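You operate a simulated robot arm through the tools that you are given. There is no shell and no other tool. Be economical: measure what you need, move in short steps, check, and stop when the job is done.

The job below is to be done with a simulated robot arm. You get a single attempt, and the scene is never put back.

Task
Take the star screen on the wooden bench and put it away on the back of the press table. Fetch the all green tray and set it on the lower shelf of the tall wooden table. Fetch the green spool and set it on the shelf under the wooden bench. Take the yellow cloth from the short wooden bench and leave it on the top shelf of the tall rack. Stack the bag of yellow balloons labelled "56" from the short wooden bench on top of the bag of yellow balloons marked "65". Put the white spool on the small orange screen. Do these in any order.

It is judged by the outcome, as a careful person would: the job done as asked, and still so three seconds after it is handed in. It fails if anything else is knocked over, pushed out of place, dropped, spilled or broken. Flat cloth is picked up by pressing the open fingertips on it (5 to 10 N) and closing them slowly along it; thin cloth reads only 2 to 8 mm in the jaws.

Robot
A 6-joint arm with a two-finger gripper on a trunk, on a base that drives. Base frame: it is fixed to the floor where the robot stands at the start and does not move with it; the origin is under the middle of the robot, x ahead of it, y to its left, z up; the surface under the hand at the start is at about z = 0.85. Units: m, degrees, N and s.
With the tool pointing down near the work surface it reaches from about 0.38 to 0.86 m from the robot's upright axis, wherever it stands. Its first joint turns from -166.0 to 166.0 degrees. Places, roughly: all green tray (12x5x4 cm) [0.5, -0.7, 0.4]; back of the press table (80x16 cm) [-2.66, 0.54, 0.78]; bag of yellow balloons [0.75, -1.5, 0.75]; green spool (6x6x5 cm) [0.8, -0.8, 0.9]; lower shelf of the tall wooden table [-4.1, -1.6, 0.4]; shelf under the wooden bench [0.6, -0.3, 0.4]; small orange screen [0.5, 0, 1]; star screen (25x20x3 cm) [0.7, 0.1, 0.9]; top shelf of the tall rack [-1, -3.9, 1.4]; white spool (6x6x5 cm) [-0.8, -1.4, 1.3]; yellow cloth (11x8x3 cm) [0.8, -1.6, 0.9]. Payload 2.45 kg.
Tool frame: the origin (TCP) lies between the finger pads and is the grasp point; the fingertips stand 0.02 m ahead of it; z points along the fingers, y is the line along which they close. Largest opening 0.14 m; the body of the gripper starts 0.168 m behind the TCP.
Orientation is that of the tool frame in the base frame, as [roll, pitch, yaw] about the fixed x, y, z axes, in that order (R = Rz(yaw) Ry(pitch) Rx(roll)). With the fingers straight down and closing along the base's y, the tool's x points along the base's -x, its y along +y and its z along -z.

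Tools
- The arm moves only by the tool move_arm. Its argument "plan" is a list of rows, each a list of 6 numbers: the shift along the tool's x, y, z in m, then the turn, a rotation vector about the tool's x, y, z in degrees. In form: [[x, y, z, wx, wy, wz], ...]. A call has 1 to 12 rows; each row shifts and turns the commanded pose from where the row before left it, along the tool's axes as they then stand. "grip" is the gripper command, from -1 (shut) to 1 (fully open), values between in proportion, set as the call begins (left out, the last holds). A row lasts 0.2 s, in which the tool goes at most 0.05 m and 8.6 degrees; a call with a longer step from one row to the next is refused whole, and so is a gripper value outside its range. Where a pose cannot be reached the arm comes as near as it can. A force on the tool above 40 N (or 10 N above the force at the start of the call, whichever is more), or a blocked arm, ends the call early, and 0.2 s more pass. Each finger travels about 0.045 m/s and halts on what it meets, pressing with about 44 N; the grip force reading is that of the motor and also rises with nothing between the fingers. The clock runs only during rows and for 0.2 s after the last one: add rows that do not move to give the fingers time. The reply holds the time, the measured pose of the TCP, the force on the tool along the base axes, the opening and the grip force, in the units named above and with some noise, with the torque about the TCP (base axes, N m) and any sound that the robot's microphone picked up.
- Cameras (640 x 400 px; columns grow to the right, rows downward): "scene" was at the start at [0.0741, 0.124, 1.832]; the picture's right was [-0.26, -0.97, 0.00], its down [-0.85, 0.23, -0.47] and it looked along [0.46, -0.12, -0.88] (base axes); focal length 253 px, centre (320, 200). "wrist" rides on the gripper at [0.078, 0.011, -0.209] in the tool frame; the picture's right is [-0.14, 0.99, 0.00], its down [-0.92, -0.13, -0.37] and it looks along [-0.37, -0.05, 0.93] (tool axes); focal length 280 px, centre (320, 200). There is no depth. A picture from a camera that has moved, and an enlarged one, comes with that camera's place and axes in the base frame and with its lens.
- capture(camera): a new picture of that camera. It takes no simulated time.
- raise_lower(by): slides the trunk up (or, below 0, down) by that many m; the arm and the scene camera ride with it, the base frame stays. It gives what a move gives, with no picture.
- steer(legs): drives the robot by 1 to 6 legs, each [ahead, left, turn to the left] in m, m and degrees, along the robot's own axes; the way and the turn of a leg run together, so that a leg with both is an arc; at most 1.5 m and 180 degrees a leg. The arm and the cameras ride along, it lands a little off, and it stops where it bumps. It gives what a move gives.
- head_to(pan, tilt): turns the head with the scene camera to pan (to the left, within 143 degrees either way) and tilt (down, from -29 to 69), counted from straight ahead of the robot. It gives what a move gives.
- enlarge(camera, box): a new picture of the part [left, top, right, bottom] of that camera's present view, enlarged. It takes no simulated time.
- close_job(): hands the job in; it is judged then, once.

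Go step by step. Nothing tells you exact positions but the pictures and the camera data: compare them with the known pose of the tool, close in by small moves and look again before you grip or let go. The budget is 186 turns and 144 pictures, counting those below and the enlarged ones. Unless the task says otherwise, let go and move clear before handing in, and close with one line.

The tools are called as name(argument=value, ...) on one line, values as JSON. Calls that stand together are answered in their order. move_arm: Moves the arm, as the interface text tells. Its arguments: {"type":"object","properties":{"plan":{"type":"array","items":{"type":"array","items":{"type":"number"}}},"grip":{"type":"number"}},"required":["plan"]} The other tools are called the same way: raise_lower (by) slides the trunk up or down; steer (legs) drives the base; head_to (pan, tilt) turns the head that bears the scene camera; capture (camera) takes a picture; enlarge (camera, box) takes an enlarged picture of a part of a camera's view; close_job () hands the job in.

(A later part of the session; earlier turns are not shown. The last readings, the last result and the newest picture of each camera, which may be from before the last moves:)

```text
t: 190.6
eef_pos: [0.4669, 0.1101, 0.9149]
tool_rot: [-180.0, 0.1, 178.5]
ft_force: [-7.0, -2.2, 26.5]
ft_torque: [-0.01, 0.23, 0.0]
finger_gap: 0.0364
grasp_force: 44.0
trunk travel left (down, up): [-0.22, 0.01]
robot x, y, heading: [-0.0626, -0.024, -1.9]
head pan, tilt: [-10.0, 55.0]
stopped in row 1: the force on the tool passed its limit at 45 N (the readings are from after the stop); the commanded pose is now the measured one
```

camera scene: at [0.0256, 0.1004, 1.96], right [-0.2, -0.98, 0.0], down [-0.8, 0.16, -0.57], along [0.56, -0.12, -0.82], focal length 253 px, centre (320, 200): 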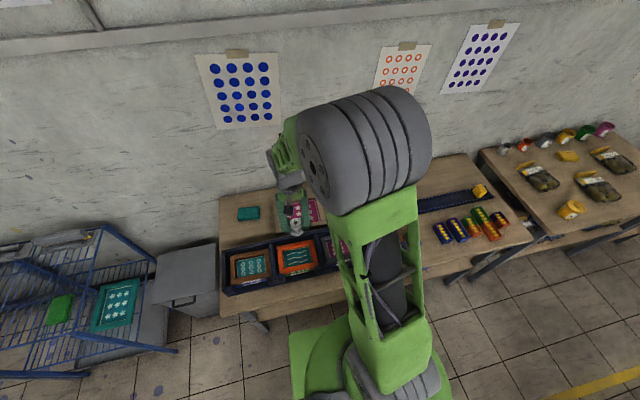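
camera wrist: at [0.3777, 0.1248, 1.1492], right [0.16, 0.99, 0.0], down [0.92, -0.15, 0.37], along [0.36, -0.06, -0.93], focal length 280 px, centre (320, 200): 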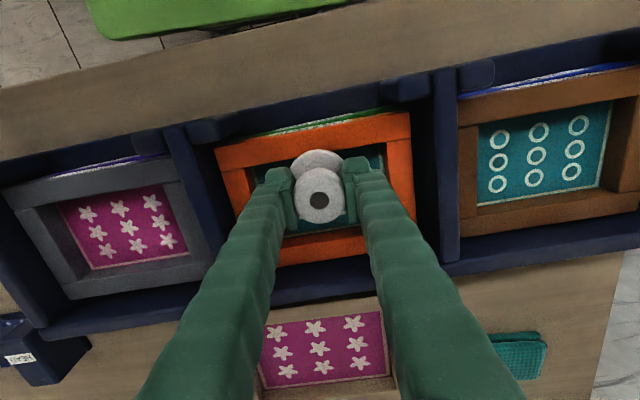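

Contact on the screen. I release and rise.

move_arm(plan=[[0, 0, -0.002, 0, 0, 0], [0, 0, 0, 0, 0, 0], [0, 0, 0, 0, 0, 0], [0, 0, 0, 0, 0, 0]], grip=-0.1)

move_arm(plan=[[0, 0, -0.03, 0, 0, 0], [0, 0, -0.05, 0, 0, 0], [0, 0, -0.05, 0, 0, 0], [0, 0, -0.05, 0, 0, 0], [0, 0, 0, 0, 0, 0]])

capture(camera="wrist")

```text
t: 191.6
eef_pos: [0.4698, 0.111, 0.9163]
tool_rot: [180.0, 0.1, 178.5]
ft_force: [0.2, 0.1, 0.7]
ft_torque: [0.0, -0.03, 0.02]
finger_gap: 0.0629
grasp_force: 0.0
trunk travel left (down, up): [-0.22, 0.01]
robot x, y, heading: [-0.0608, -0.0233, -1.9]
head pan, tilt: [-10.0, 55.0]
```

```text
t: 192.8
eef_pos: [0.4709, 0.1112, 1.0936]
tool_rot: [180.0, 0.1, 178.5]
ft_force: [0.3, -0.7, -0.5]
ft_torque: [0.04, 0.05, -0.04]
finger_gap: 0.0629
grasp_force: 0.1
trunk travel left (down, up): [-0.22, 0.01]
robot x, y, heading: [-0.0603, -0.0233, -1.5]
head pan, tilt: [-10.0, 55.0]
```

```text
85 pictures are left
camera wrist: at [0.3927, 0.1245, 1.3021], right [0.16, 0.99, 0.0], down [0.92, -0.15, 0.37], along [0.37, -0.06, -0.93], focal length 280 px, centre (320, 200)
```

wrist: 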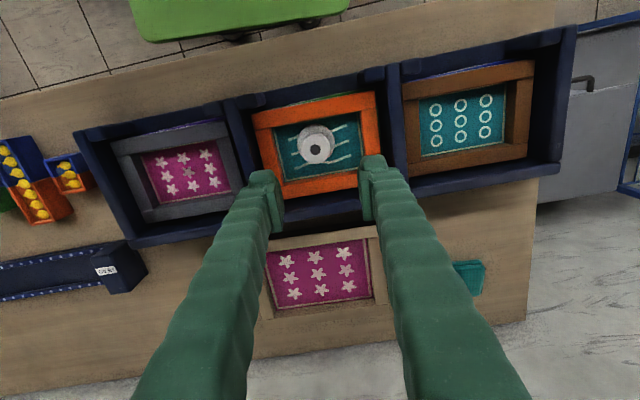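

The white spool stands on the orange screen. Next the star screen: I move above its near bar and turn the hand 90° so the fingers close across that bar.

move_arm(plan=[[-0.02, -0.004, 0, 0, 0, -8.32], [-0.015, -0.004, 0, 0, 0, -8.32], [-0.015, -0.004, 0, 0, 0, -8.32], [-0.015, -0.004, 0, 0, 0, -8.32], [-0.015, -0.004, 0, 0, 0, -8.32], [0, 0, 0, 0, 0, -8.32], [0, 0, 0, 0, 0, -8.32], [0, 0, 0, 0, 0, -8.32], [0, 0, 0, 0, 0, -8.32], [0, 0, 0, 0, 0, -8.32], [0, 0, 0, 0, 0, -8.32], [0, 0, 0, 0, 0, 0]], grip=1)

capture(camera="wrist")

```text
t: 195.4
eef_pos: [0.5507, 0.11, 1.0952]
tool_rot: [-179.8, -0.1, -89.9]
ft_force: [-0.3, -0.2, 0.1]
ft_torque: [0.0, -0.02, 0.01]
finger_gap: 0.1402
grasp_force: 0.0
trunk travel left (down, up): [-0.22, 0.01]
robot x, y, heading: [-0.0627, -0.0257, -1.7]
head pan, tilt: [-10.0, 55.0]
```

```text
84 pictures are left
camera wrist: at [0.5391, 0.0323, 1.3042], right [-0.99, 0.14, 0.0], down [0.12, 0.92, 0.37], along [0.05, 0.37, -0.93], focal length 280 px, centre (320, 200)
```

wrist: 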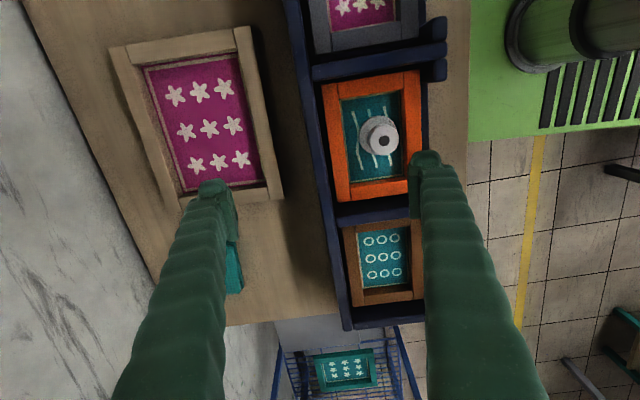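

Near bar spans x ≈ 0.621–0.647, midpoint y ≈ 0.068. I move over it and come down partway.

move_arm(plan=[[0.02, -0.042, 0, 0, 0, 0], [0.022, -0.042, 0, 0, 0, 0], [0, 0, 0.045, 0, 0, 0], [0, 0, 0.045, 0, 0, 0], [0, 0, 0.045, 0, 0, 0], [0, 0, 0.02, 0, 0, 0], [0, 0, 0, 0, 0, 0]], grip=0)

capture(camera="wrist")

```text
t: 197.0
eef_pos: [0.6346, 0.0707, 0.9407]
tool_rot: [-179.7, 0.0, -90.0]
ft_force: [-0.4, -0.2, -0.1]
ft_torque: [-0.02, 0.03, 0.04]
finger_gap: 0.0703
grasp_force: 0.0
trunk travel left (down, up): [-0.22, 0.01]
robot x, y, heading: [-0.0643, -0.0265, -1.5]
head pan, tilt: [-10.0, 55.0]
```

```text
83 pictures are left
camera wrist: at [0.6232, -0.0068, 1.1491], right [-0.99, 0.14, 0.0], down [0.13, 0.92, 0.37], along [0.05, 0.37, -0.93], focal length 280 px, centre (320, 200)
```

wrist: 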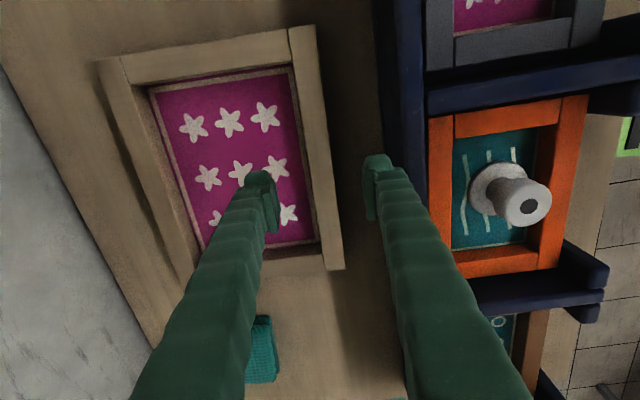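

Bar is centred between the fingers. I lower until light contact.

move_arm(plan=[[0, 0, 0.025, 0, 0, 0], [0, 0, 0.025, 0, 0, 0], [0, 0, 0.005, 0, 0, 0], [0, 0, 0, 0, 0, 0]])

move_arm(plan=[[0, 0, 0.004, 0, 0, 0], [0, 0, 0.003, 0, 0, 0], [0, 0, 0, 0, 0, 0]])

capture(camera="wrist")

```text
t: 198.0
eef_pos: [0.6359, 0.068, 0.8858]
tool_rot: [-179.8, 0.0, -90.0]
ft_force: [0.1, 0.9, 0.8]
ft_torque: [-0.01, 0.0, -0.03]
finger_gap: 0.07
grasp_force: 0.1
trunk travel left (down, up): [-0.22, 0.01]
robot x, y, heading: [-0.0572, -0.026, -1.5]
head pan, tilt: [-10.0, 55.0]
```

```text
t: 198.8
eef_pos: [0.6351, 0.0679, 0.8786]
tool_rot: [-179.8, 0.1, -89.9]
ft_force: [0.7, 0.7, -1.1]
ft_torque: [0.03, -0.01, 0.01]
finger_gap: 0.0698
grasp_force: 0.1
trunk travel left (down, up): [-0.22, 0.01]
robot x, y, heading: [-0.0605, -0.0258, -1.4]
head pan, tilt: [-10.0, 55.0]
```

```text
82 pictures are left
camera wrist: at [0.6238, -0.0103, 1.0877], right [-0.99, 0.14, 0.0], down [0.13, 0.92, 0.37], along [0.05, 0.37, -0.93], focal length 280 px, centre (320, 200)
```

wrist: 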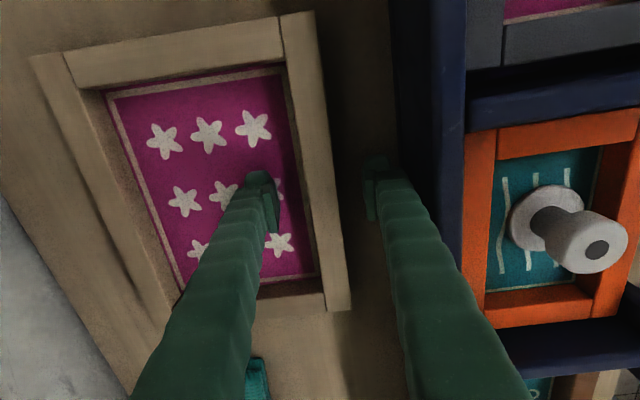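

move_arm(plan=[[0, 0, 0.003, 0, 0, 0], [0, 0, 0, 0, 0, 0]])

move_arm(plan=[[0, 0, 0, 0, 0, 0], [0, 0, 0, 0, 0, 0], [0, 0, 0, 0, 0, 0], [0, 0, 0, 0, 0, 0], [0, 0, 0, 0, 0, 0]], grip=-1)

move_arm(plan=[[0, 0, -0.01, 0, 0, 0], [0, 0, -0.02, 0, 0, 0], [0, 0, -0.03, 0, 0, 0], [0, 0, 0, 0, 0, 0]])

capture(camera="wrist")

```text
t: 199.4
eef_pos: [0.6369, 0.068, 0.8768]
tool_rot: [-179.9, 0.0, -90.0]
ft_force: [0.4, 0.3, -0.8]
ft_torque: [-0.04, 0.03, 0.0]
finger_gap: 0.0699
grasp_force: 0.1
trunk travel left (down, up): [-0.22, 0.01]
robot x, y, heading: [-0.0591, -0.0253, -1.8]
head pan, tilt: [-10.0, 55.0]
```

```text
t: 200.6
eef_pos: [0.6348, 0.0662, 0.875]
tool_rot: [-179.9, 0.0, -89.9]
ft_force: [-1.1, 0.0, 0.1]
ft_torque: [-0.14, 0.04, -0.02]
finger_gap: 0.024
grasp_force: 44.3
trunk travel left (down, up): [-0.22, 0.01]
robot x, y, heading: [-0.0595, -0.0258, -1.5]
head pan, tilt: [-10.0, 55.0]
```

```text
t: 201.6
eef_pos: [0.6354, 0.0659, 0.9346]
tool_rot: [-179.9, 0.0, -90.1]
ft_force: [-0.2, 0.1, -2.4]
ft_torque: [0.03, 0.22, -0.01]
finger_gap: 0.0238
grasp_force: 44.0
trunk travel left (down, up): [-0.22, 0.01]
robot x, y, heading: [-0.0624, -0.0223, -1.7]
head pan, tilt: [-10.0, 55.0]
```

```text
81 pictures are left
camera wrist: at [0.6244, -0.0113, 1.1432], right [-0.99, 0.14, 0.0], down [0.13, 0.92, 0.37], along [0.05, 0.37, -0.93], focal length 280 px, centre (320, 200)
```

wrist: 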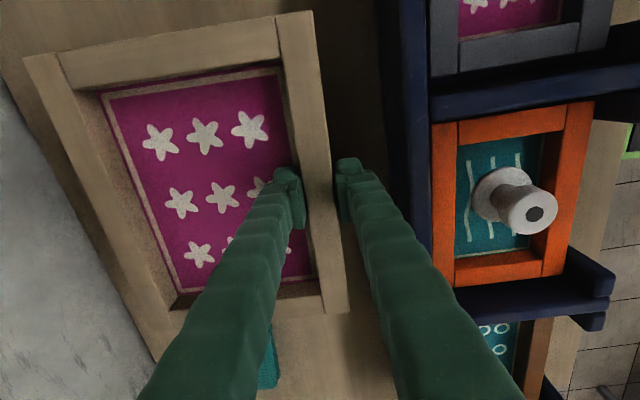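

The star screen is held level. I lift it well up, slide right, and reverse along the corridor to the press table.

move_arm(plan=[[0, 0, -0.05, 0, 0, 0], [0, 0, -0.05, 0, 0, 0], [0, 0, -0.05, 0, 0, 0], [0, 0, -0.05, 0, 0, 0], [0, 0, -0.05, 0, 0, 0], [0, 0, -0.05, 0, 0, 0], [0, 0.03, 0, 0, 0, 0], [0, 0, 0, 0, 0, 0]])

steer(legs=[[-0.1, -0.1, 1.7], [0, -0.48, 0], [-1.2, 0, 0], [-1.1, 0, 0]])

capture(camera="wrist")

```text
t: 203.4
eef_pos: [0.6072, 0.0689, 1.2349]
tool_rot: [-179.9, 0.0, -90.0]
ft_force: [-0.6, 0.1, -3.4]
ft_torque: [-0.01, 0.24, 0.05]
finger_gap: 0.0237
grasp_force: 43.2
trunk travel left (down, up): [-0.22, 0.01]
robot x, y, heading: [-0.0593, -0.0254, -1.7]
head pan, tilt: [-10.0, 55.0]
```

```text
t: 220.4
eef_pos: [-1.8403, -0.4299, 1.2345]
tool_rot: [-179.8, 0.0, -90.4]
ft_force: [-0.1, 0.4, -2.6]
ft_torque: [0.02, 0.15, 0.01]
finger_gap: 0.0239
grasp_force: 44.1
trunk travel left (down, up): [-0.22, 0.01]
robot x, y, heading: [-2.5039, -0.5195, -2.0]
head pan, tilt: [-10.0, 55.0]
```

```text
80 pictures are left
camera wrist: at [-1.853, -0.5072, 1.4438], right [-0.99, 0.14, 0.0], down [0.13, 0.92, 0.37], along [0.06, 0.36, -0.93], focal length 280 px, centre (320, 200)
```

wrist: 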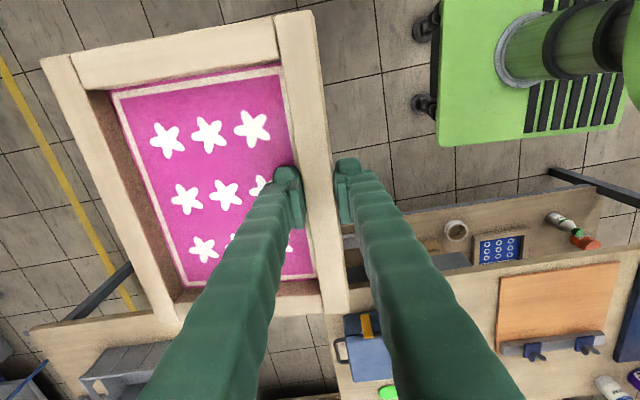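

I turn left to face the press table, holding the screen high above it, and look.

steer(legs=[[0.0, 0, 92]])

capture(camera="wrist")

head_to(pan=-25, tilt=50)

capture(camera="scene")

```text
t: 224.7
eef_pos: [-2.62, 0.145, 1.2348]
tool_rot: [-180.0, 0.0, 1.5]
ft_force: [-0.8, -0.1, -1.6]
ft_torque: [-0.21, -0.03, -0.04]
finger_gap: 0.024
grasp_force: 44.1
trunk travel left (down, up): [-0.22, 0.01]
robot x, y, heading: [-2.51, -0.5173, 89.6]
head pan, tilt: [-10.0, 55.0]
```

```text
79 pictures are left
camera wrist: at [-2.5418, 0.1366, 1.4436], right [-0.11, -0.99, 0.0], down [-0.92, 0.1, 0.37], along [-0.37, 0.04, -0.93], focal length 280 px, centre (320, 200)
```

wrist: 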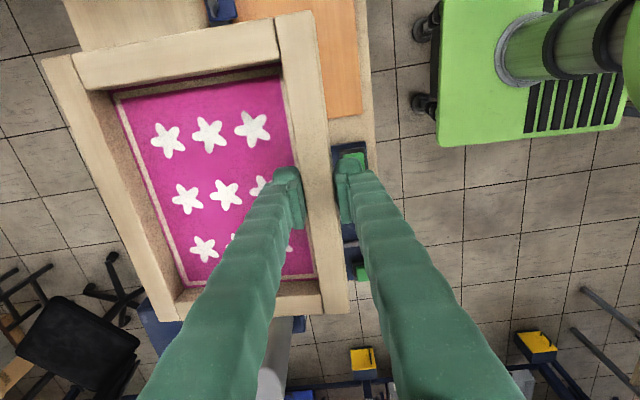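

```text
t: 225.5
eef_pos: [-2.6206, 0.1449, 1.2357]
tool_rot: [-179.9, 0.1, 1.4]
ft_force: [0.0, -0.8, -2.6]
ft_torque: [-0.21, -0.01, 0.0]
finger_gap: 0.0239
grasp_force: 44.4
trunk travel left (down, up): [-0.22, 0.01]
robot x, y, heading: [-2.5105, -0.5211, 89.9]
head pan, tilt: [-25.0, 50.0]
```

```text
78 pictures are left
camera scene: at [-2.6145, -0.438, 1.9665], right [0.91, -0.42, 0.0], down [-0.32, -0.69, -0.64], along [0.27, 0.58, -0.77], focal length 253 px, centre (320, 200)
```

scene: 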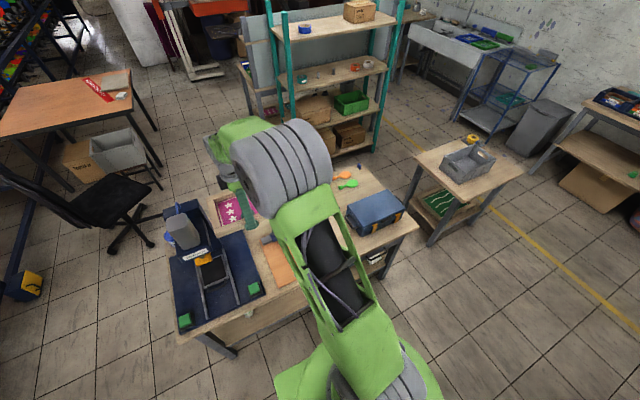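

I strafe right 15 cm, then advance and check.

steer(legs=[[0, -0.155, 0], [0.14, 0, 0]])

capture(camera="wrist")

head_to(pan=35, tilt=50)

capture(camera="scene")

```text
t: 228.4
eef_pos: [-2.4702, 0.2844, 1.2342]
tool_rot: [-179.9, 0.0, 1.6]
ft_force: [0.2, 0.2, -3.1]
ft_torque: [-0.3, -0.02, 0.01]
finger_gap: 0.024
grasp_force: 43.8
trunk travel left (down, up): [-0.22, 0.01]
robot x, y, heading: [-2.3572, -0.3806, 89.8]
head pan, tilt: [-25.0, 50.0]
```

```text
77 pictures are left
camera wrist: at [-2.3909, 0.276, 1.4426], right [-0.11, -0.99, 0.0], down [-0.92, 0.1, 0.37], along [-0.37, 0.04, -0.93], focal length 280 px, centre (320, 200)
```

wrist: 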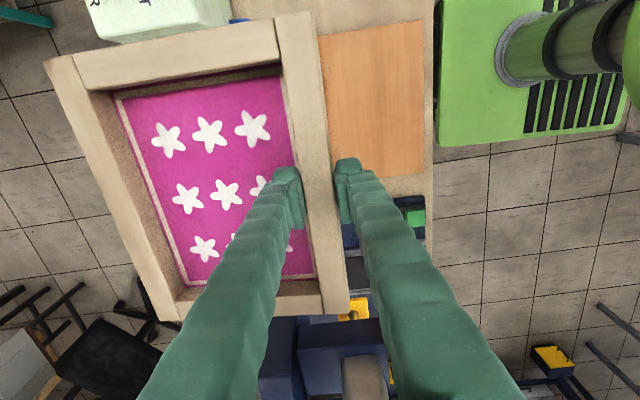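

```text
t: 229.7
eef_pos: [-2.4693, 0.2834, 1.2348]
tool_rot: [-180.0, 0.1, 1.6]
ft_force: [-0.6, -0.1, -2.7]
ft_torque: [-0.22, -0.02, 0.03]
finger_gap: 0.024
grasp_force: 43.4
trunk travel left (down, up): [-0.22, 0.01]
robot x, y, heading: [-2.3559, -0.3782, 90.2]
head pan, tilt: [35.0, 50.0]
```

```text
76 pictures are left
camera scene: at [-2.5401, -0.3066, 1.9665], right [0.82, 0.57, 0.0], down [0.44, -0.63, -0.64], along [-0.37, 0.53, -0.77], focal length 253 px, centre (320, 200)
```

scene: 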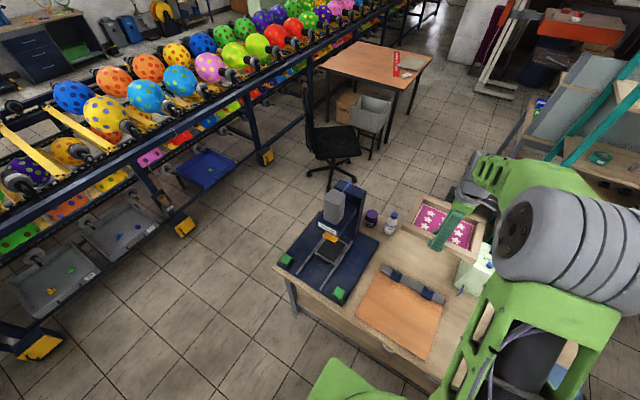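

Free patch confirmed: bottle at x ≈ -2.66, green box from x ≈ -2.28, squeegees up to y ≈ 0.37. I extend to TCP y ≈ 0.42 and lower to just above.

move_arm(plan=[[0.005, -0.045, 0, 0, 0, 0], [0.006, -0.045, 0, 0, 0, 0], [0.006, -0.046, 0, 0, 0, 0], [0, 0, 0.05, 0, 0, 0], [0, 0, 0.05, 0, 0, 0], [0, 0, 0.05, 0, 0, 0], [0, 0, 0.05, 0, 0, 0], [0, 0, 0, 0, 0, 0]])

capture(camera="wrist")

enlarge(camera="scene", box=[300, 150, 540, 330])

```text
t: 231.5
eef_pos: [-2.4565, 0.4241, 1.0317]
tool_rot: [-179.8, 0.0, 1.6]
ft_force: [0.8, 1.1, -2.3]
ft_torque: [-0.12, 0.0, 0.0]
finger_gap: 0.0237
grasp_force: 44.3
trunk travel left (down, up): [-0.22, 0.01]
robot x, y, heading: [-2.3586, -0.381, 89.9]
head pan, tilt: [35.0, 50.0]
```

```text
75 pictures are left
camera wrist: at [-2.3779, 0.4145, 1.2411], right [-0.11, -0.99, 0.0], down [-0.92, 0.1, 0.37], along [-0.37, 0.04, -0.93], focal length 280 px, centre (320, 200)
```

wrist: 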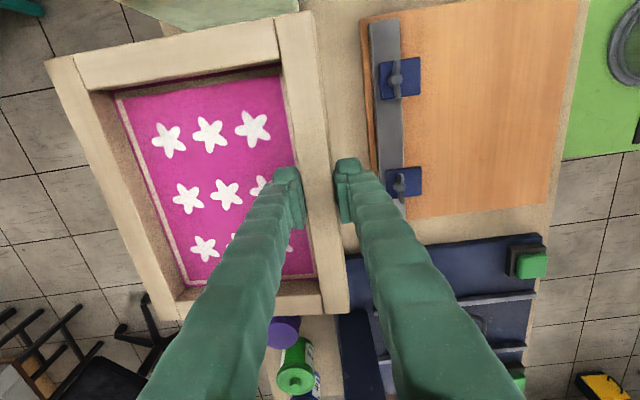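

```text
2.22 times, centred on (420, 240) of scene
camera zoom: at [-2.54, -0.3078, 1.9667], right [0.82, 0.57, 0.0], down [0.44, -0.63, -0.64], along [-0.37, 0.53, -0.77], focal length 562 px, centre (98, 111)
```

zoom: 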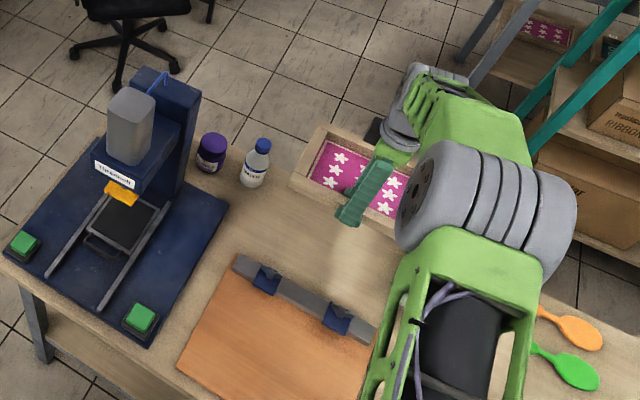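

Clear on both sides (about 5 cm from the bottle). I lower further.

move_arm(plan=[[0.005, 0, 0.045, 0, 0, 0], [0, 0, 0.045, 0, 0, 0], [0, 0, 0.045, 0, 0, 0], [0, 0, 0.03, 0, 0, 0], [0, 0, 0, 0, 0, 0]])

enlarge(camera="scene", box=[340, 170, 500, 290])

capture(camera="wrist")

```text
t: 232.7
eef_pos: [-2.4495, 0.4231, 0.8684]
tool_rot: [-179.9, 0.0, 1.6]
ft_force: [1.3, -0.1, -1.4]
ft_torque: [-0.16, -0.01, -0.01]
finger_gap: 0.0235
grasp_force: 44.2
trunk travel left (down, up): [-0.22, 0.01]
robot x, y, heading: [-2.3574, -0.3828, 90.0]
head pan, tilt: [35.0, 50.0]
```

```text
3.33 times, centred on (420, 230) of scene
camera zoom: at [-2.5401, -0.307, 1.9666], right [0.82, 0.57, 0.0], down [0.44, -0.63, -0.64], along [-0.37, 0.53, -0.77], focal length 843 px, centre (-13, 100)
```

zoom: 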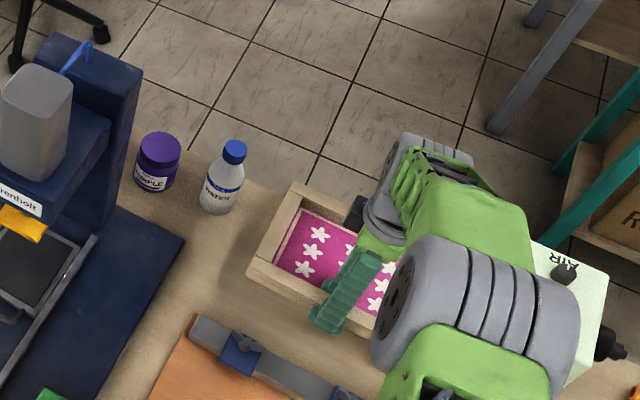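

```text
72 pictures are left
camera wrist: at [-2.3713, 0.4138, 1.0765], right [-0.11, -0.99, 0.0], down [-0.92, 0.1, 0.37], along [-0.37, 0.04, -0.93], focal length 280 px, centre (320, 200)
```

wrist: 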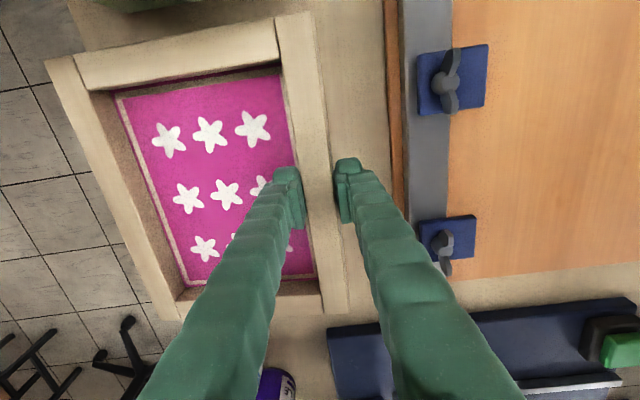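

Everything is within the table's back area. I lower to contact.

move_arm(plan=[[0, 0, 0.03, 0, 0, 0], [0, 0, 0.02, 0, 0, 0], [0, 0, 0.005, 0, 0, 0], [0, 0, 0.004, 0, 0, 0], [0, 0, 0, 0, 0, 0]])

move_arm(plan=[[0, 0, 0.004, 0, 0, 0], [0, 0, 0.004, 0, 0, 0], [0, 0, 0.004, 0, 0, 0], [0, 0, 0, 0, 0, 0]])

```text
t: 233.9
eef_pos: [-2.4513, 0.4206, 0.8105]
tool_rot: [-179.9, 0.0, 1.6]
ft_force: [-1.0, -0.3, -0.8]
ft_torque: [0.13, 0.08, 0.13]
finger_gap: 0.024
grasp_force: 43.9
trunk travel left (down, up): [-0.22, 0.01]
robot x, y, heading: [-2.359, -0.3837, 89.9]
head pan, tilt: [35.0, 50.0]
```

```text
t: 234.8
eef_pos: [-2.4512, 0.4252, 0.8047]
tool_rot: [-179.4, 0.0, 1.6]
ft_force: [-0.4, -4.1, 15.8]
ft_torque: [-0.4, -0.22, 0.05]
finger_gap: 0.0239
grasp_force: 44.3
trunk travel left (down, up): [-0.22, 0.01]
robot x, y, heading: [-2.3586, -0.3808, 89.6]
head pan, tilt: [35.0, 50.0]
stopped in row 4: the force on the tool passed its limit at 42 N (the readings are from after the stop); the commanded pose is now the measured one
```

Contact. I release a little, rise, and check.

move_arm(plan=[[0, 0, 0, 0, 0, 0], [0, 0, 0, 0, 0, 0], [0, 0, 0, 0, 0, 0]], grip=-0.25)

move_arm(plan=[[0, 0, -0.02, 0, 0, 0], [0, 0, -0.04, 0, 0, 0], [0, 0, -0.05, 0, 0, 0], [0, 0, -0.05, 0, 0, 0], [0, 0, -0.05, 0, 0, 0], [0, 0, -0.05, 0, 0, 0], [0, 0, -0.05, 0, 0, 0], [0, 0, 0, 0, 0, 0]])

capture(camera="wrist")

```text
t: 235.6
eef_pos: [-2.4507, 0.423, 0.8015]
tool_rot: [-179.6, 0.1, 1.6]
ft_force: [-0.6, -1.8, 4.5]
ft_torque: [0.12, 0.01, 0.0]
finger_gap: 0.0514
grasp_force: 0.1
trunk travel left (down, up): [-0.22, 0.01]
robot x, y, heading: [-2.359, -0.3768, 90.1]
head pan, tilt: [35.0, 50.0]
```

```text
t: 237.4
eef_pos: [-2.4515, 0.4214, 1.1119]
tool_rot: [-179.6, -0.1, 1.6]
ft_force: [-1.3, 0.0, 0.4]
ft_torque: [-0.02, -0.01, 0.0]
finger_gap: 0.0522
grasp_force: 0.1
trunk travel left (down, up): [-0.22, 0.01]
robot x, y, heading: [-2.3564, -0.3786, 89.8]
head pan, tilt: [35.0, 50.0]
```

```text
71 pictures are left
camera wrist: at [-2.3735, 0.4122, 1.3197], right [-0.11, -0.99, -0.01], down [-0.92, 0.1, 0.37], along [-0.37, 0.05, -0.93], focal length 280 px, centre (320, 200)
```

wrist: 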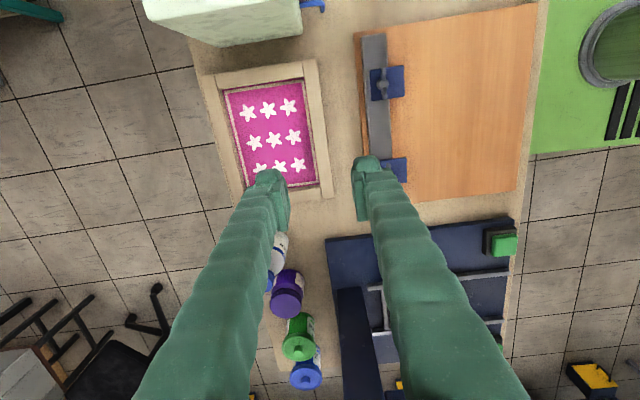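

The star screen is in place on the press table's back. I retract and drive to the short wooden bench.

move_arm(plan=[[0, 0.045, 0, 0, 0, 8.3], [0, 0.045, 0, 0, 0, 8.3], [0.02, 0.035, 0, 0, 0, 8.3], [0.02, 0.03, 0, 0, 0, 8.3], [0, 0, 0, 0, 0, 8.3], [0, 0, 0, 0, 0, 8.3], [0, 0, 0, 0, 0, 8.3], [0, 0, 0, 0, 0, 8.3], [0, 0, 0, 0, 0, 8.3], [0, 0, 0, 0, 0, 8.3], [0, 0, 0, 0, 0, 7]])

steer(legs=[[-0.2, 0, 0], [0, 0, -90], [1.1, 0, 0], [1.1, 0, 0], [0, -0.8, 0]])

head_to(pan=-20, tilt=45)

capture(camera="scene")

capture(camera="wrist")

```text
t: 239.8
eef_pos: [-2.4393, 0.2571, 1.1114]
tool_rot: [179.9, 0.4, -88.6]
ft_force: [0.7, -0.2, 0.7]
ft_torque: [-0.01, -0.01, -0.03]
finger_gap: 0.0525
grasp_force: 0.1
trunk travel left (down, up): [-0.22, 0.01]
robot x, y, heading: [-2.3614, -0.3854, 90.0]
head pan, tilt: [35.0, 50.0]
```

```text
t: 262.8
eef_pos: [0.4693, -1.3795, 1.1103]
tool_rot: [179.9, 0.4, 177.6]
ft_force: [0.1, -0.3, 0.5]
ft_torque: [-0.01, -0.02, -0.06]
finger_gap: 0.0526
grasp_force: 0.1
trunk travel left (down, up): [-0.22, 0.01]
robot x, y, heading: [-0.1733, -1.4197, -4.1]
head pan, tilt: [35.0, 50.0]
```

```text
t: 264.1
eef_pos: [0.4695, -1.3792, 1.1112]
tool_rot: [-179.9, 0.4, 177.6]
ft_force: [-0.3, 0.2, 0.4]
ft_torque: [0.01, 0.0, -0.04]
finger_gap: 0.0524
grasp_force: 0.0
trunk travel left (down, up): [-0.22, 0.01]
robot x, y, heading: [-0.1738, -1.4186, -3.7]
head pan, tilt: [-20.0, 45.0]
```

```text
70 pictures are left
camera scene: at [-0.077, -1.3107, 1.9734], right [-0.41, -0.91, 0.0], down [-0.65, 0.29, -0.71], along [0.65, -0.29, -0.71], focal length 253 px, centre (320, 200)
```

scene: 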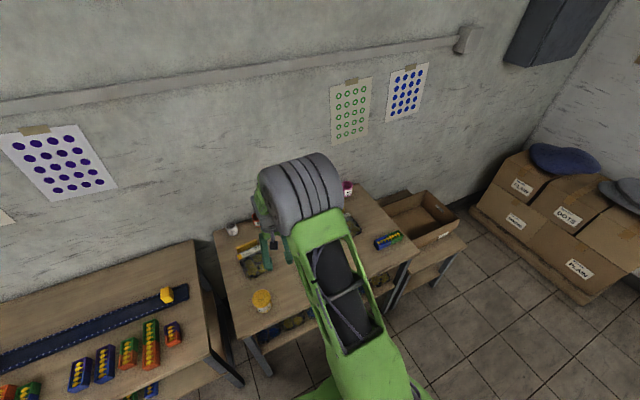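

```text
69 pictures are left
camera wrist: at [0.3903, -1.365, 1.3194], right [0.18, 0.98, 0.0], down [0.91, -0.17, 0.38], along [0.37, -0.07, -0.93], focal length 280 px, centre (320, 200)
```

wrist: 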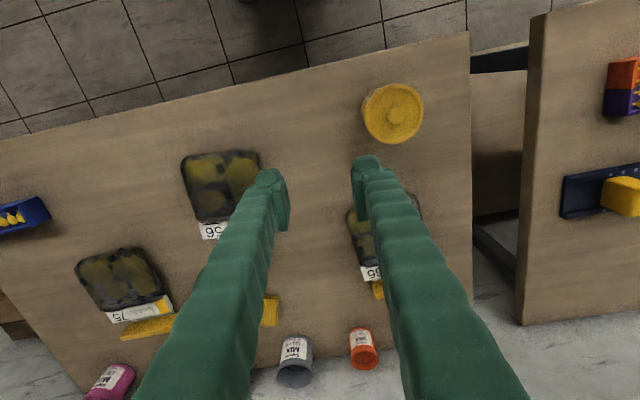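

Several bags with similar labels. I enlarge to read them.

enlarge(camera="wrist", box=[70, 140, 270, 345])

enlarge(camera="wrist", box=[330, 170, 430, 310])

head_to(pan=25, tilt=45)

capture(camera="scene")

```text
1.95 times, centred on (170, 242) of wrist
camera zoom: at [0.3903, -1.365, 1.3194], right [0.18, 0.98, 0.0], down [0.91, -0.17, 0.38], along [0.37, -0.07, -0.93], focal length 547 px, centre (613, 117)
```

zoom: 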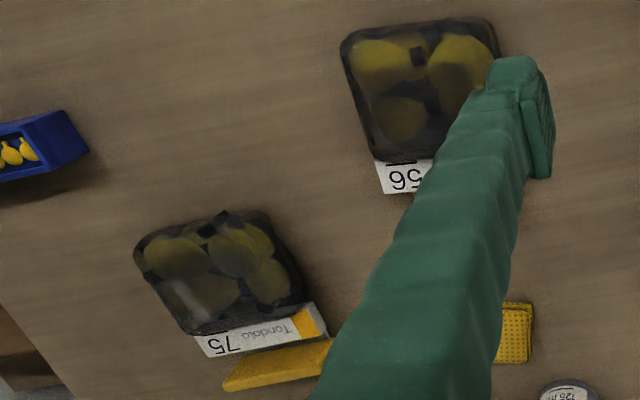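

```text
2.86 times, centred on (380, 240) of wrist
camera zoom: at [0.3903, -1.365, 1.3194], right [0.18, 0.98, 0.0], down [0.91, -0.17, 0.38], along [0.37, -0.07, -0.93], focal length 801 px, centre (149, 86)
```

zoom: 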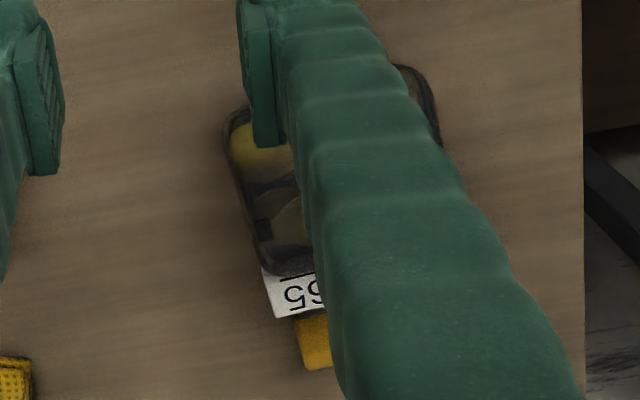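

```text
t: 265.2
eef_pos: [0.4691, -1.3793, 1.112]
tool_rot: [180.0, 0.3, 177.6]
ft_force: [0.7, 1.0, -0.3]
ft_torque: [0.0, 0.0, -0.02]
finger_gap: 0.0524
grasp_force: 0.1
trunk travel left (down, up): [-0.22, 0.01]
robot x, y, heading: [-0.1717, -1.4157, -4.0]
head pan, tilt: [25.0, 45.0]
```

```text
66 pictures are left
camera scene: at [-0.0753, -1.2486, 1.9734], right [0.36, -0.93, 0.0], down [-0.66, -0.25, -0.71], along [0.66, 0.25, -0.71], focal length 253 px, centre (320, 200)
```

scene: 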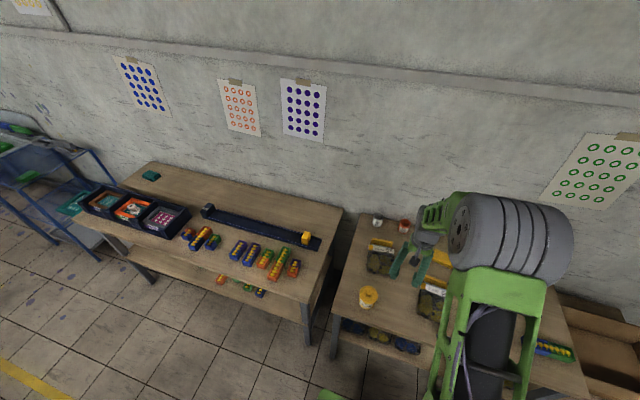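

The labels read upside down here; one looks like "56" (y ≈ -1.47) and one like "65" (y ≈ -1.3). I open the fingers, rise and shift for a clear view.

move_arm(plan=[[0, -0.045, -0.02, 0, 0, 0], [0, -0.045, -0.02, 0, 0, 0], [0, 0, -0.04, 0, 0, 0], [0, 0, -0.04, 0, 0, 0], [0, 0, -0.04, 0, 0, 0], [0, 0, 0, 0, 0, 0]], grip=1)

capture(camera="wrist")

enlarge(camera="wrist", box=[150, 130, 390, 320])

```text
t: 266.6
eef_pos: [0.4633, -1.469, 1.2692]
tool_rot: [180.0, 0.4, 177.6]
ft_force: [0.0, -0.1, 0.5]
ft_torque: [0.01, 0.05, -0.01]
finger_gap: 0.1398
grasp_force: 0.0
trunk travel left (down, up): [-0.22, 0.01]
robot x, y, heading: [-0.1739, -1.4175, -4.2]
head pan, tilt: [25.0, 45.0]
```

```text
65 pictures are left
camera wrist: at [0.3835, -1.4541, 1.4775], right [0.18, 0.98, 0.0], down [0.91, -0.17, 0.37], along [0.37, -0.07, -0.93], focal length 280 px, centre (320, 200)
```

wrist: 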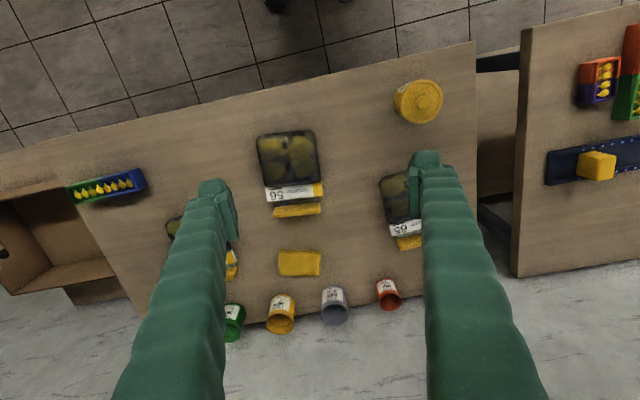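

```text
2.11 times, centred on (270, 225) of wrist
camera zoom: at [0.3835, -1.4541, 1.4775], right [0.18, 0.98, 0.0], down [0.91, -0.17, 0.37], along [0.37, -0.07, -0.93], focal length 590 px, centre (425, 147)
```

zoom: 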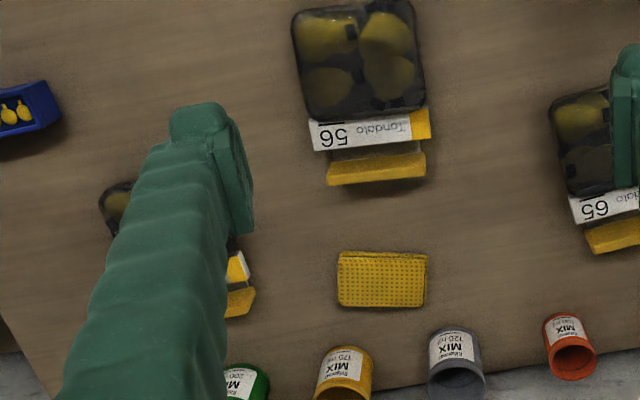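

enlarge(camera="wrist", box=[255, 175, 335, 225])

enlarge(camera="wrist", box=[370, 205, 450, 255])

```text
8.00 times, centred on (295, 200) of wrist
camera zoom: at [0.3835, -1.4541, 1.4775], right [0.18, 0.98, 0.0], down [0.91, -0.17, 0.37], along [0.37, -0.07, -0.93], focal length 2243 px, centre (520, 200)
```

zoom: 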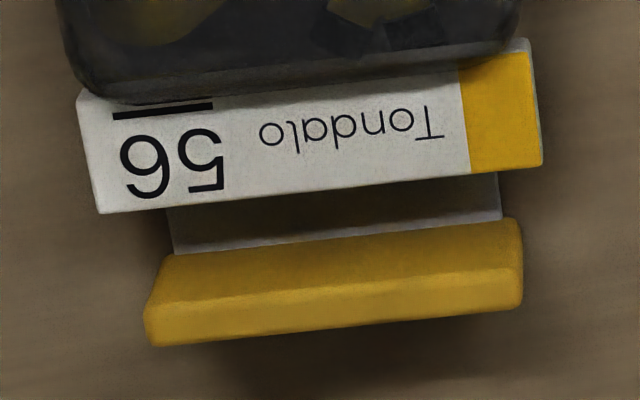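

```text
8.00 times, centred on (410, 230) of wrist
camera zoom: at [0.3835, -1.4541, 1.4775], right [0.18, 0.98, 0.0], down [0.91, -0.17, 0.37], along [0.37, -0.07, -0.93], focal length 2243 px, centre (-400, -40)
```

zoom: 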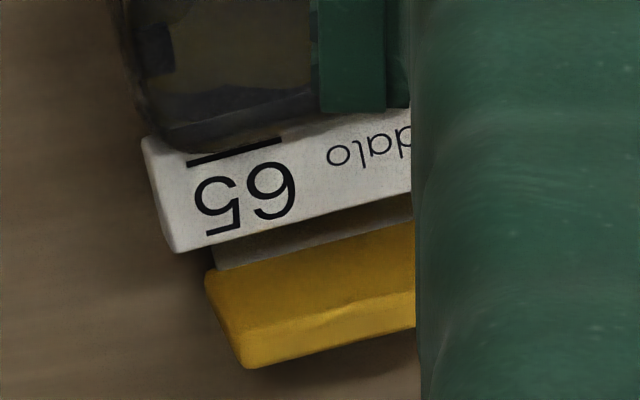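

Confirmed: "56" is the bag at about (0.52, -1.55), "65" at roughly y ≈ -1.3. I get closer over bag 56 to see how to grip it.

move_arm(plan=[[-0.02, -0.025, 0.03, 0, 0, 0], [-0.02, -0.025, 0.03, 0, 0, 0], [-0.02, -0.025, 0.03, 0, 0, 0], [0, 0, 0.05, 0, 0, 0], [0, 0, 0.05, 0, 0, 0], [0, 0, 0.03, 0, 0, 0], [0, 0, 0, 0, 0, 0]])

capture(camera="wrist")

```text
t: 268.2
eef_pos: [0.5233, -1.5488, 1.0516]
tool_rot: [180.0, 0.3, 177.7]
ft_force: [0.2, -0.5, -0.1]
ft_torque: [-0.02, 0.0, 0.0]
finger_gap: 0.14
grasp_force: 0.0
trunk travel left (down, up): [-0.22, 0.01]
robot x, y, heading: [-0.1717, -1.417, -4.1]
head pan, tilt: [25.0, 45.0]
```

```text
61 pictures are left
camera wrist: at [0.4439, -1.5339, 1.2598], right [0.18, 0.98, 0.0], down [0.91, -0.17, 0.38], along [0.37, -0.07, -0.93], focal length 280 px, centre (320, 200)
```

wrist: 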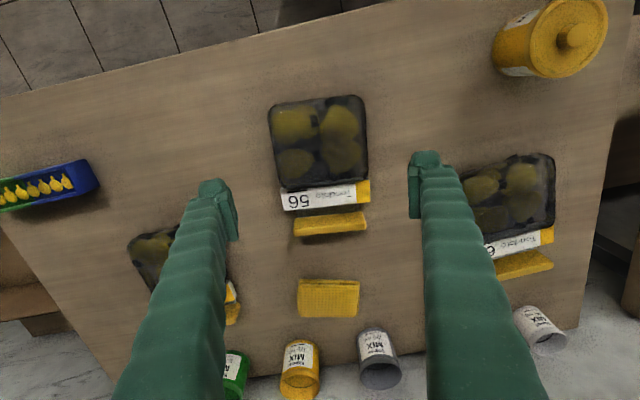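

Bag body is ~13 cm wide, just within the 14 cm opening. I align yaw (2°), centre, and descend for a closer look.

move_arm(plan=[[0, 0.001, 0.045, 0, 0, 2.2], [0, 0, 0.045, 0, 0, 0], [0, 0, 0, 0, 0, 0]])

capture(camera="wrist")

```text
t: 269.0
eef_pos: [0.5211, -1.5476, 0.9625]
tool_rot: [180.0, 0.4, 175.4]
ft_force: [-0.2, -0.1, -0.2]
ft_torque: [-0.02, -0.01, 0.02]
finger_gap: 0.1401
grasp_force: 0.0
trunk travel left (down, up): [-0.22, 0.01]
robot x, y, heading: [-0.1731, -1.4161, -4.0]
head pan, tilt: [25.0, 45.0]
```

```text
60 pictures are left
camera wrist: at [0.4436, -1.53, 1.1706], right [0.22, 0.98, 0.0], down [0.9, -0.2, 0.38], along [0.37, -0.08, -0.93], focal length 280 px, centre (320, 200)
```

wrist: 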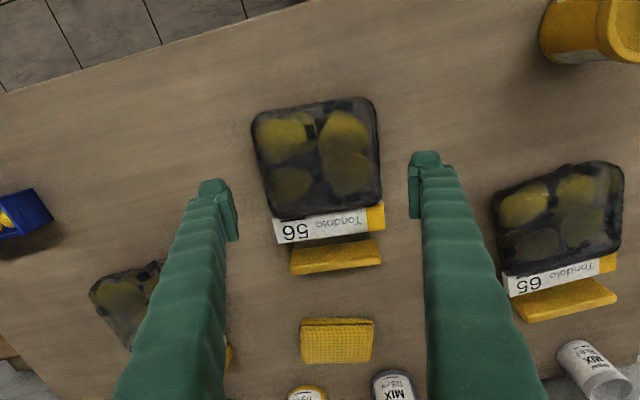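

Two views give a body width of ≈ 0.131 m at z ≈ 0.875, so it just fits; the bag is centred to within ~2 mm. I descend slowly watching the force.

move_arm(plan=[[0, -0.002, 0.02, 0, 0, 0], [0, 0, 0.015, 0, 0, 0], [0, 0, 0.01, 0, 0, 0], [0, 0, 0, 0, 0, 0]])

capture(camera="wrist")

```text
t: 270.0
eef_pos: [0.5227, -1.5499, 0.9186]
tool_rot: [-180.0, 0.4, 175.4]
ft_force: [0.0, -0.1, -0.4]
ft_torque: [-0.02, 0.0, 0.0]
finger_gap: 0.1399
grasp_force: 0.1
trunk travel left (down, up): [-0.22, 0.01]
robot x, y, heading: [-0.1757, -1.4128, -4.1]
head pan, tilt: [25.0, 45.0]
```

```text
59 pictures are left
camera wrist: at [0.4443, -1.532, 1.125], right [0.22, 0.98, 0.0], down [0.9, -0.2, 0.38], along [0.37, -0.08, -0.93], focal length 280 px, centre (320, 200)
```

wrist: 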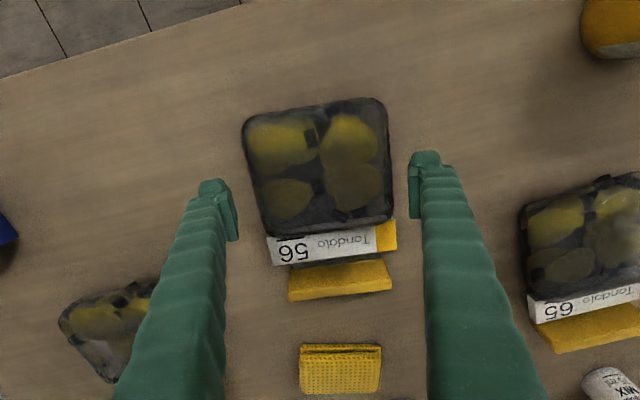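

move_arm(plan=[[0, -0.0015, 0.01, 0, 0, 0], [0, 0, 0.01, 0, 0, 0], [0, 0, 0.005, 0, 0, 0], [0, 0, 0, 0, 0, 0]])

capture(camera="wrist")

```text
t: 271.0
eef_pos: [0.5242, -1.5494, 0.8925]
tool_rot: [-180.0, 0.3, 175.4]
ft_force: [0.8, -0.4, 0.2]
ft_torque: [0.02, 0.01, -0.04]
finger_gap: 0.1399
grasp_force: 0.1
trunk travel left (down, up): [-0.22, 0.01]
robot x, y, heading: [-0.1759, -1.4156, -3.9]
head pan, tilt: [25.0, 45.0]
```

```text
58 pictures are left
camera wrist: at [0.4452, -1.5313, 1.1007], right [0.22, 0.98, 0.0], down [0.9, -0.2, 0.38], along [0.37, -0.08, -0.93], focal length 280 px, centre (320, 200)
```

wrist: 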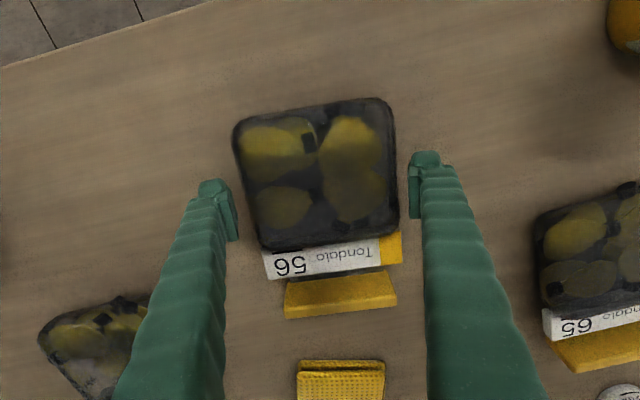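

move_arm(plan=[[0, 0, 0.008, 0, 0, 0], [0, 0, 0.006, 0, 0, 0], [0, 0, 0.004, 0, 0, 0], [0, 0, 0, 0, 0, 0]])

capture(camera="wrist")

```text
t: 272.0
eef_pos: [0.5232, -1.5497, 0.8735]
tool_rot: [-180.0, 0.3, 175.4]
ft_force: [0.3, 0.5, 0.4]
ft_torque: [0.02, -0.04, 0.0]
finger_gap: 0.1402
grasp_force: 0.2
trunk travel left (down, up): [-0.22, 0.01]
robot x, y, heading: [-0.1724, -1.4142, -4.1]
head pan, tilt: [25.0, 45.0]
```

```text
57 pictures are left
camera wrist: at [0.4445, -1.5316, 1.0815], right [0.22, 0.98, 0.0], down [0.9, -0.2, 0.38], along [0.37, -0.08, -0.93], focal length 280 px, centre (320, 200)
```

wrist: 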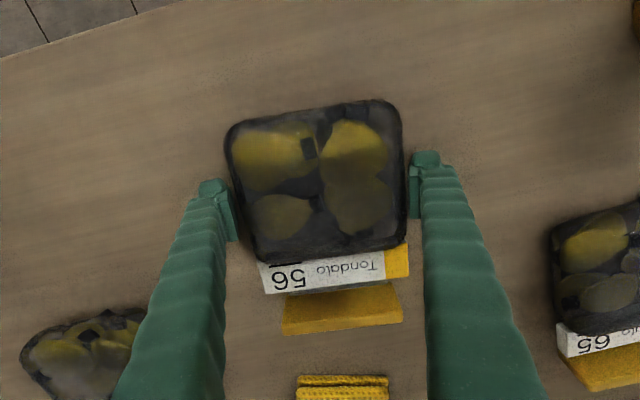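

The bag is between the fingers. I close gradually and read the grip.

move_arm(plan=[[0, 0, 0.004, 0, 0, 0], [0, 0, 0, 0, 0, 0], [0, 0, 0, 0, 0, 0]], grip=0.7)

capture(camera="wrist")

```text
t: 272.8
eef_pos: [0.5221, -1.5505, 0.8724]
tool_rot: [-180.0, 0.6, 175.6]
ft_force: [0.1, 2.0, 23.5]
ft_torque: [0.12, 0.12, 0.4]
finger_gap: 0.1317
grasp_force: 43.9
trunk travel left (down, up): [-0.22, 0.01]
robot x, y, heading: [-0.1732, -1.4163, -3.9]
head pan, tilt: [25.0, 45.0]
```

```text
56 pictures are left
camera wrist: at [0.4442, -1.5315, 1.0795], right [0.22, 0.98, 0.0], down [0.9, -0.2, 0.38], along [0.37, -0.08, -0.93], focal length 280 px, centre (320, 200)
```

wrist: 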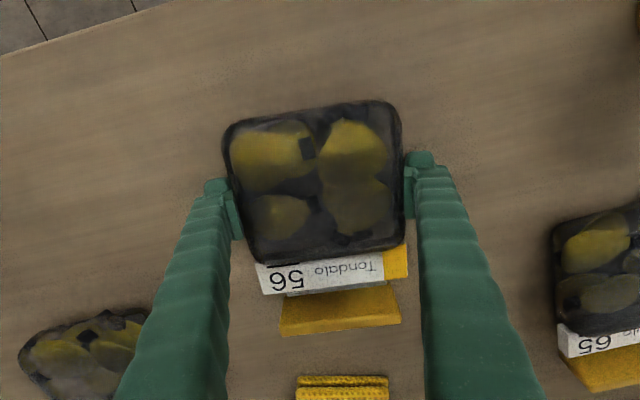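

Gripped: the bag is firm, 13.2 cm wide. I lift it, drive 10 cm closer, and view bag 65.

move_arm(plan=[[0, 0, -0.02, 0, 0, 0], [0, 0, -0.04, 0, 0, 0], [0, 0, -0.05, 0, 0, 0], [0, 0, -0.05, 0, 0, 0], [0, 0, -0.04, 0, 0, 0], [0, 0, 0, 0, 0, 0]], grip=-1)

steer(legs=[[0.1, 0.05, 0]])

head_to(pan=10, tilt=55)

capture(camera="wrist")

capture(camera="scene")

```text
t: 274.2
eef_pos: [0.5226, -1.5466, 1.0687]
tool_rot: [-180.0, 0.3, 175.4]
ft_force: [0.0, -1.4, -0.8]
ft_torque: [0.02, 0.05, 0.01]
finger_gap: 0.1313
grasp_force: 44.7
trunk travel left (down, up): [-0.22, 0.01]
robot x, y, heading: [-0.1708, -1.4175, -3.8]
head pan, tilt: [25.0, 45.0]
```

```text
t: 275.4
eef_pos: [0.6258, -1.5039, 1.0688]
tool_rot: [180.0, 0.3, 175.5]
ft_force: [0.7, -0.2, -2.1]
ft_torque: [0.0, 0.1, -0.01]
finger_gap: 0.1308
grasp_force: 44.2
trunk travel left (down, up): [-0.22, 0.01]
robot x, y, heading: [-0.0719, -1.375, -4.0]
head pan, tilt: [25.0, 45.0]
```

```text
t: 276.2
eef_pos: [0.6248, -1.5032, 1.069]
tool_rot: [179.9, 0.4, 175.5]
ft_force: [0.6, -0.9, -2.1]
ft_torque: [-0.02, 0.02, 0.02]
finger_gap: 0.1302
grasp_force: 44.1
trunk travel left (down, up): [-0.22, 0.01]
robot x, y, heading: [-0.0693, -1.372, -3.9]
head pan, tilt: [10.0, 55.0]
```

```text
55 pictures are left
camera wrist: at [0.5462, -1.4861, 1.2768], right [0.22, 0.98, 0.0], down [0.91, -0.2, 0.37], along [0.37, -0.08, -0.93], focal length 280 px, centre (320, 200)
```

wrist: 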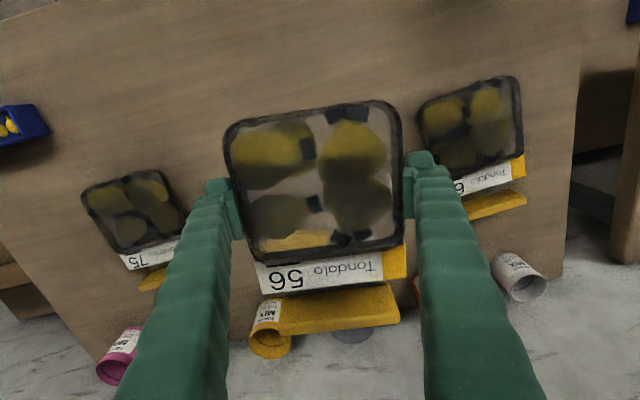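

```text
54 pictures are left
camera scene: at [0.0231, -1.2265, 1.96], right [0.11, -0.99, 0.0], down [-0.81, -0.09, -0.57], along [0.57, 0.06, -0.82], focal length 253 px, centre (320, 200)
```

scene: 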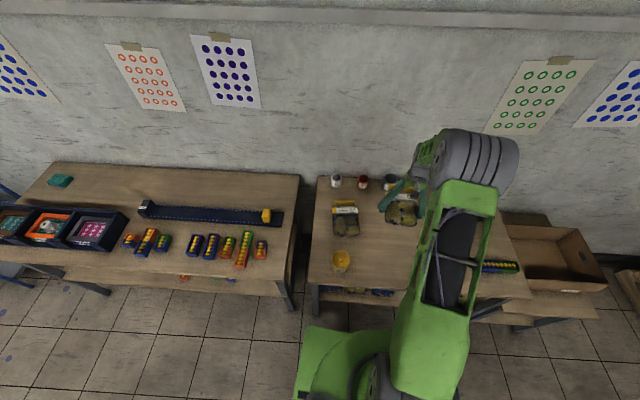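

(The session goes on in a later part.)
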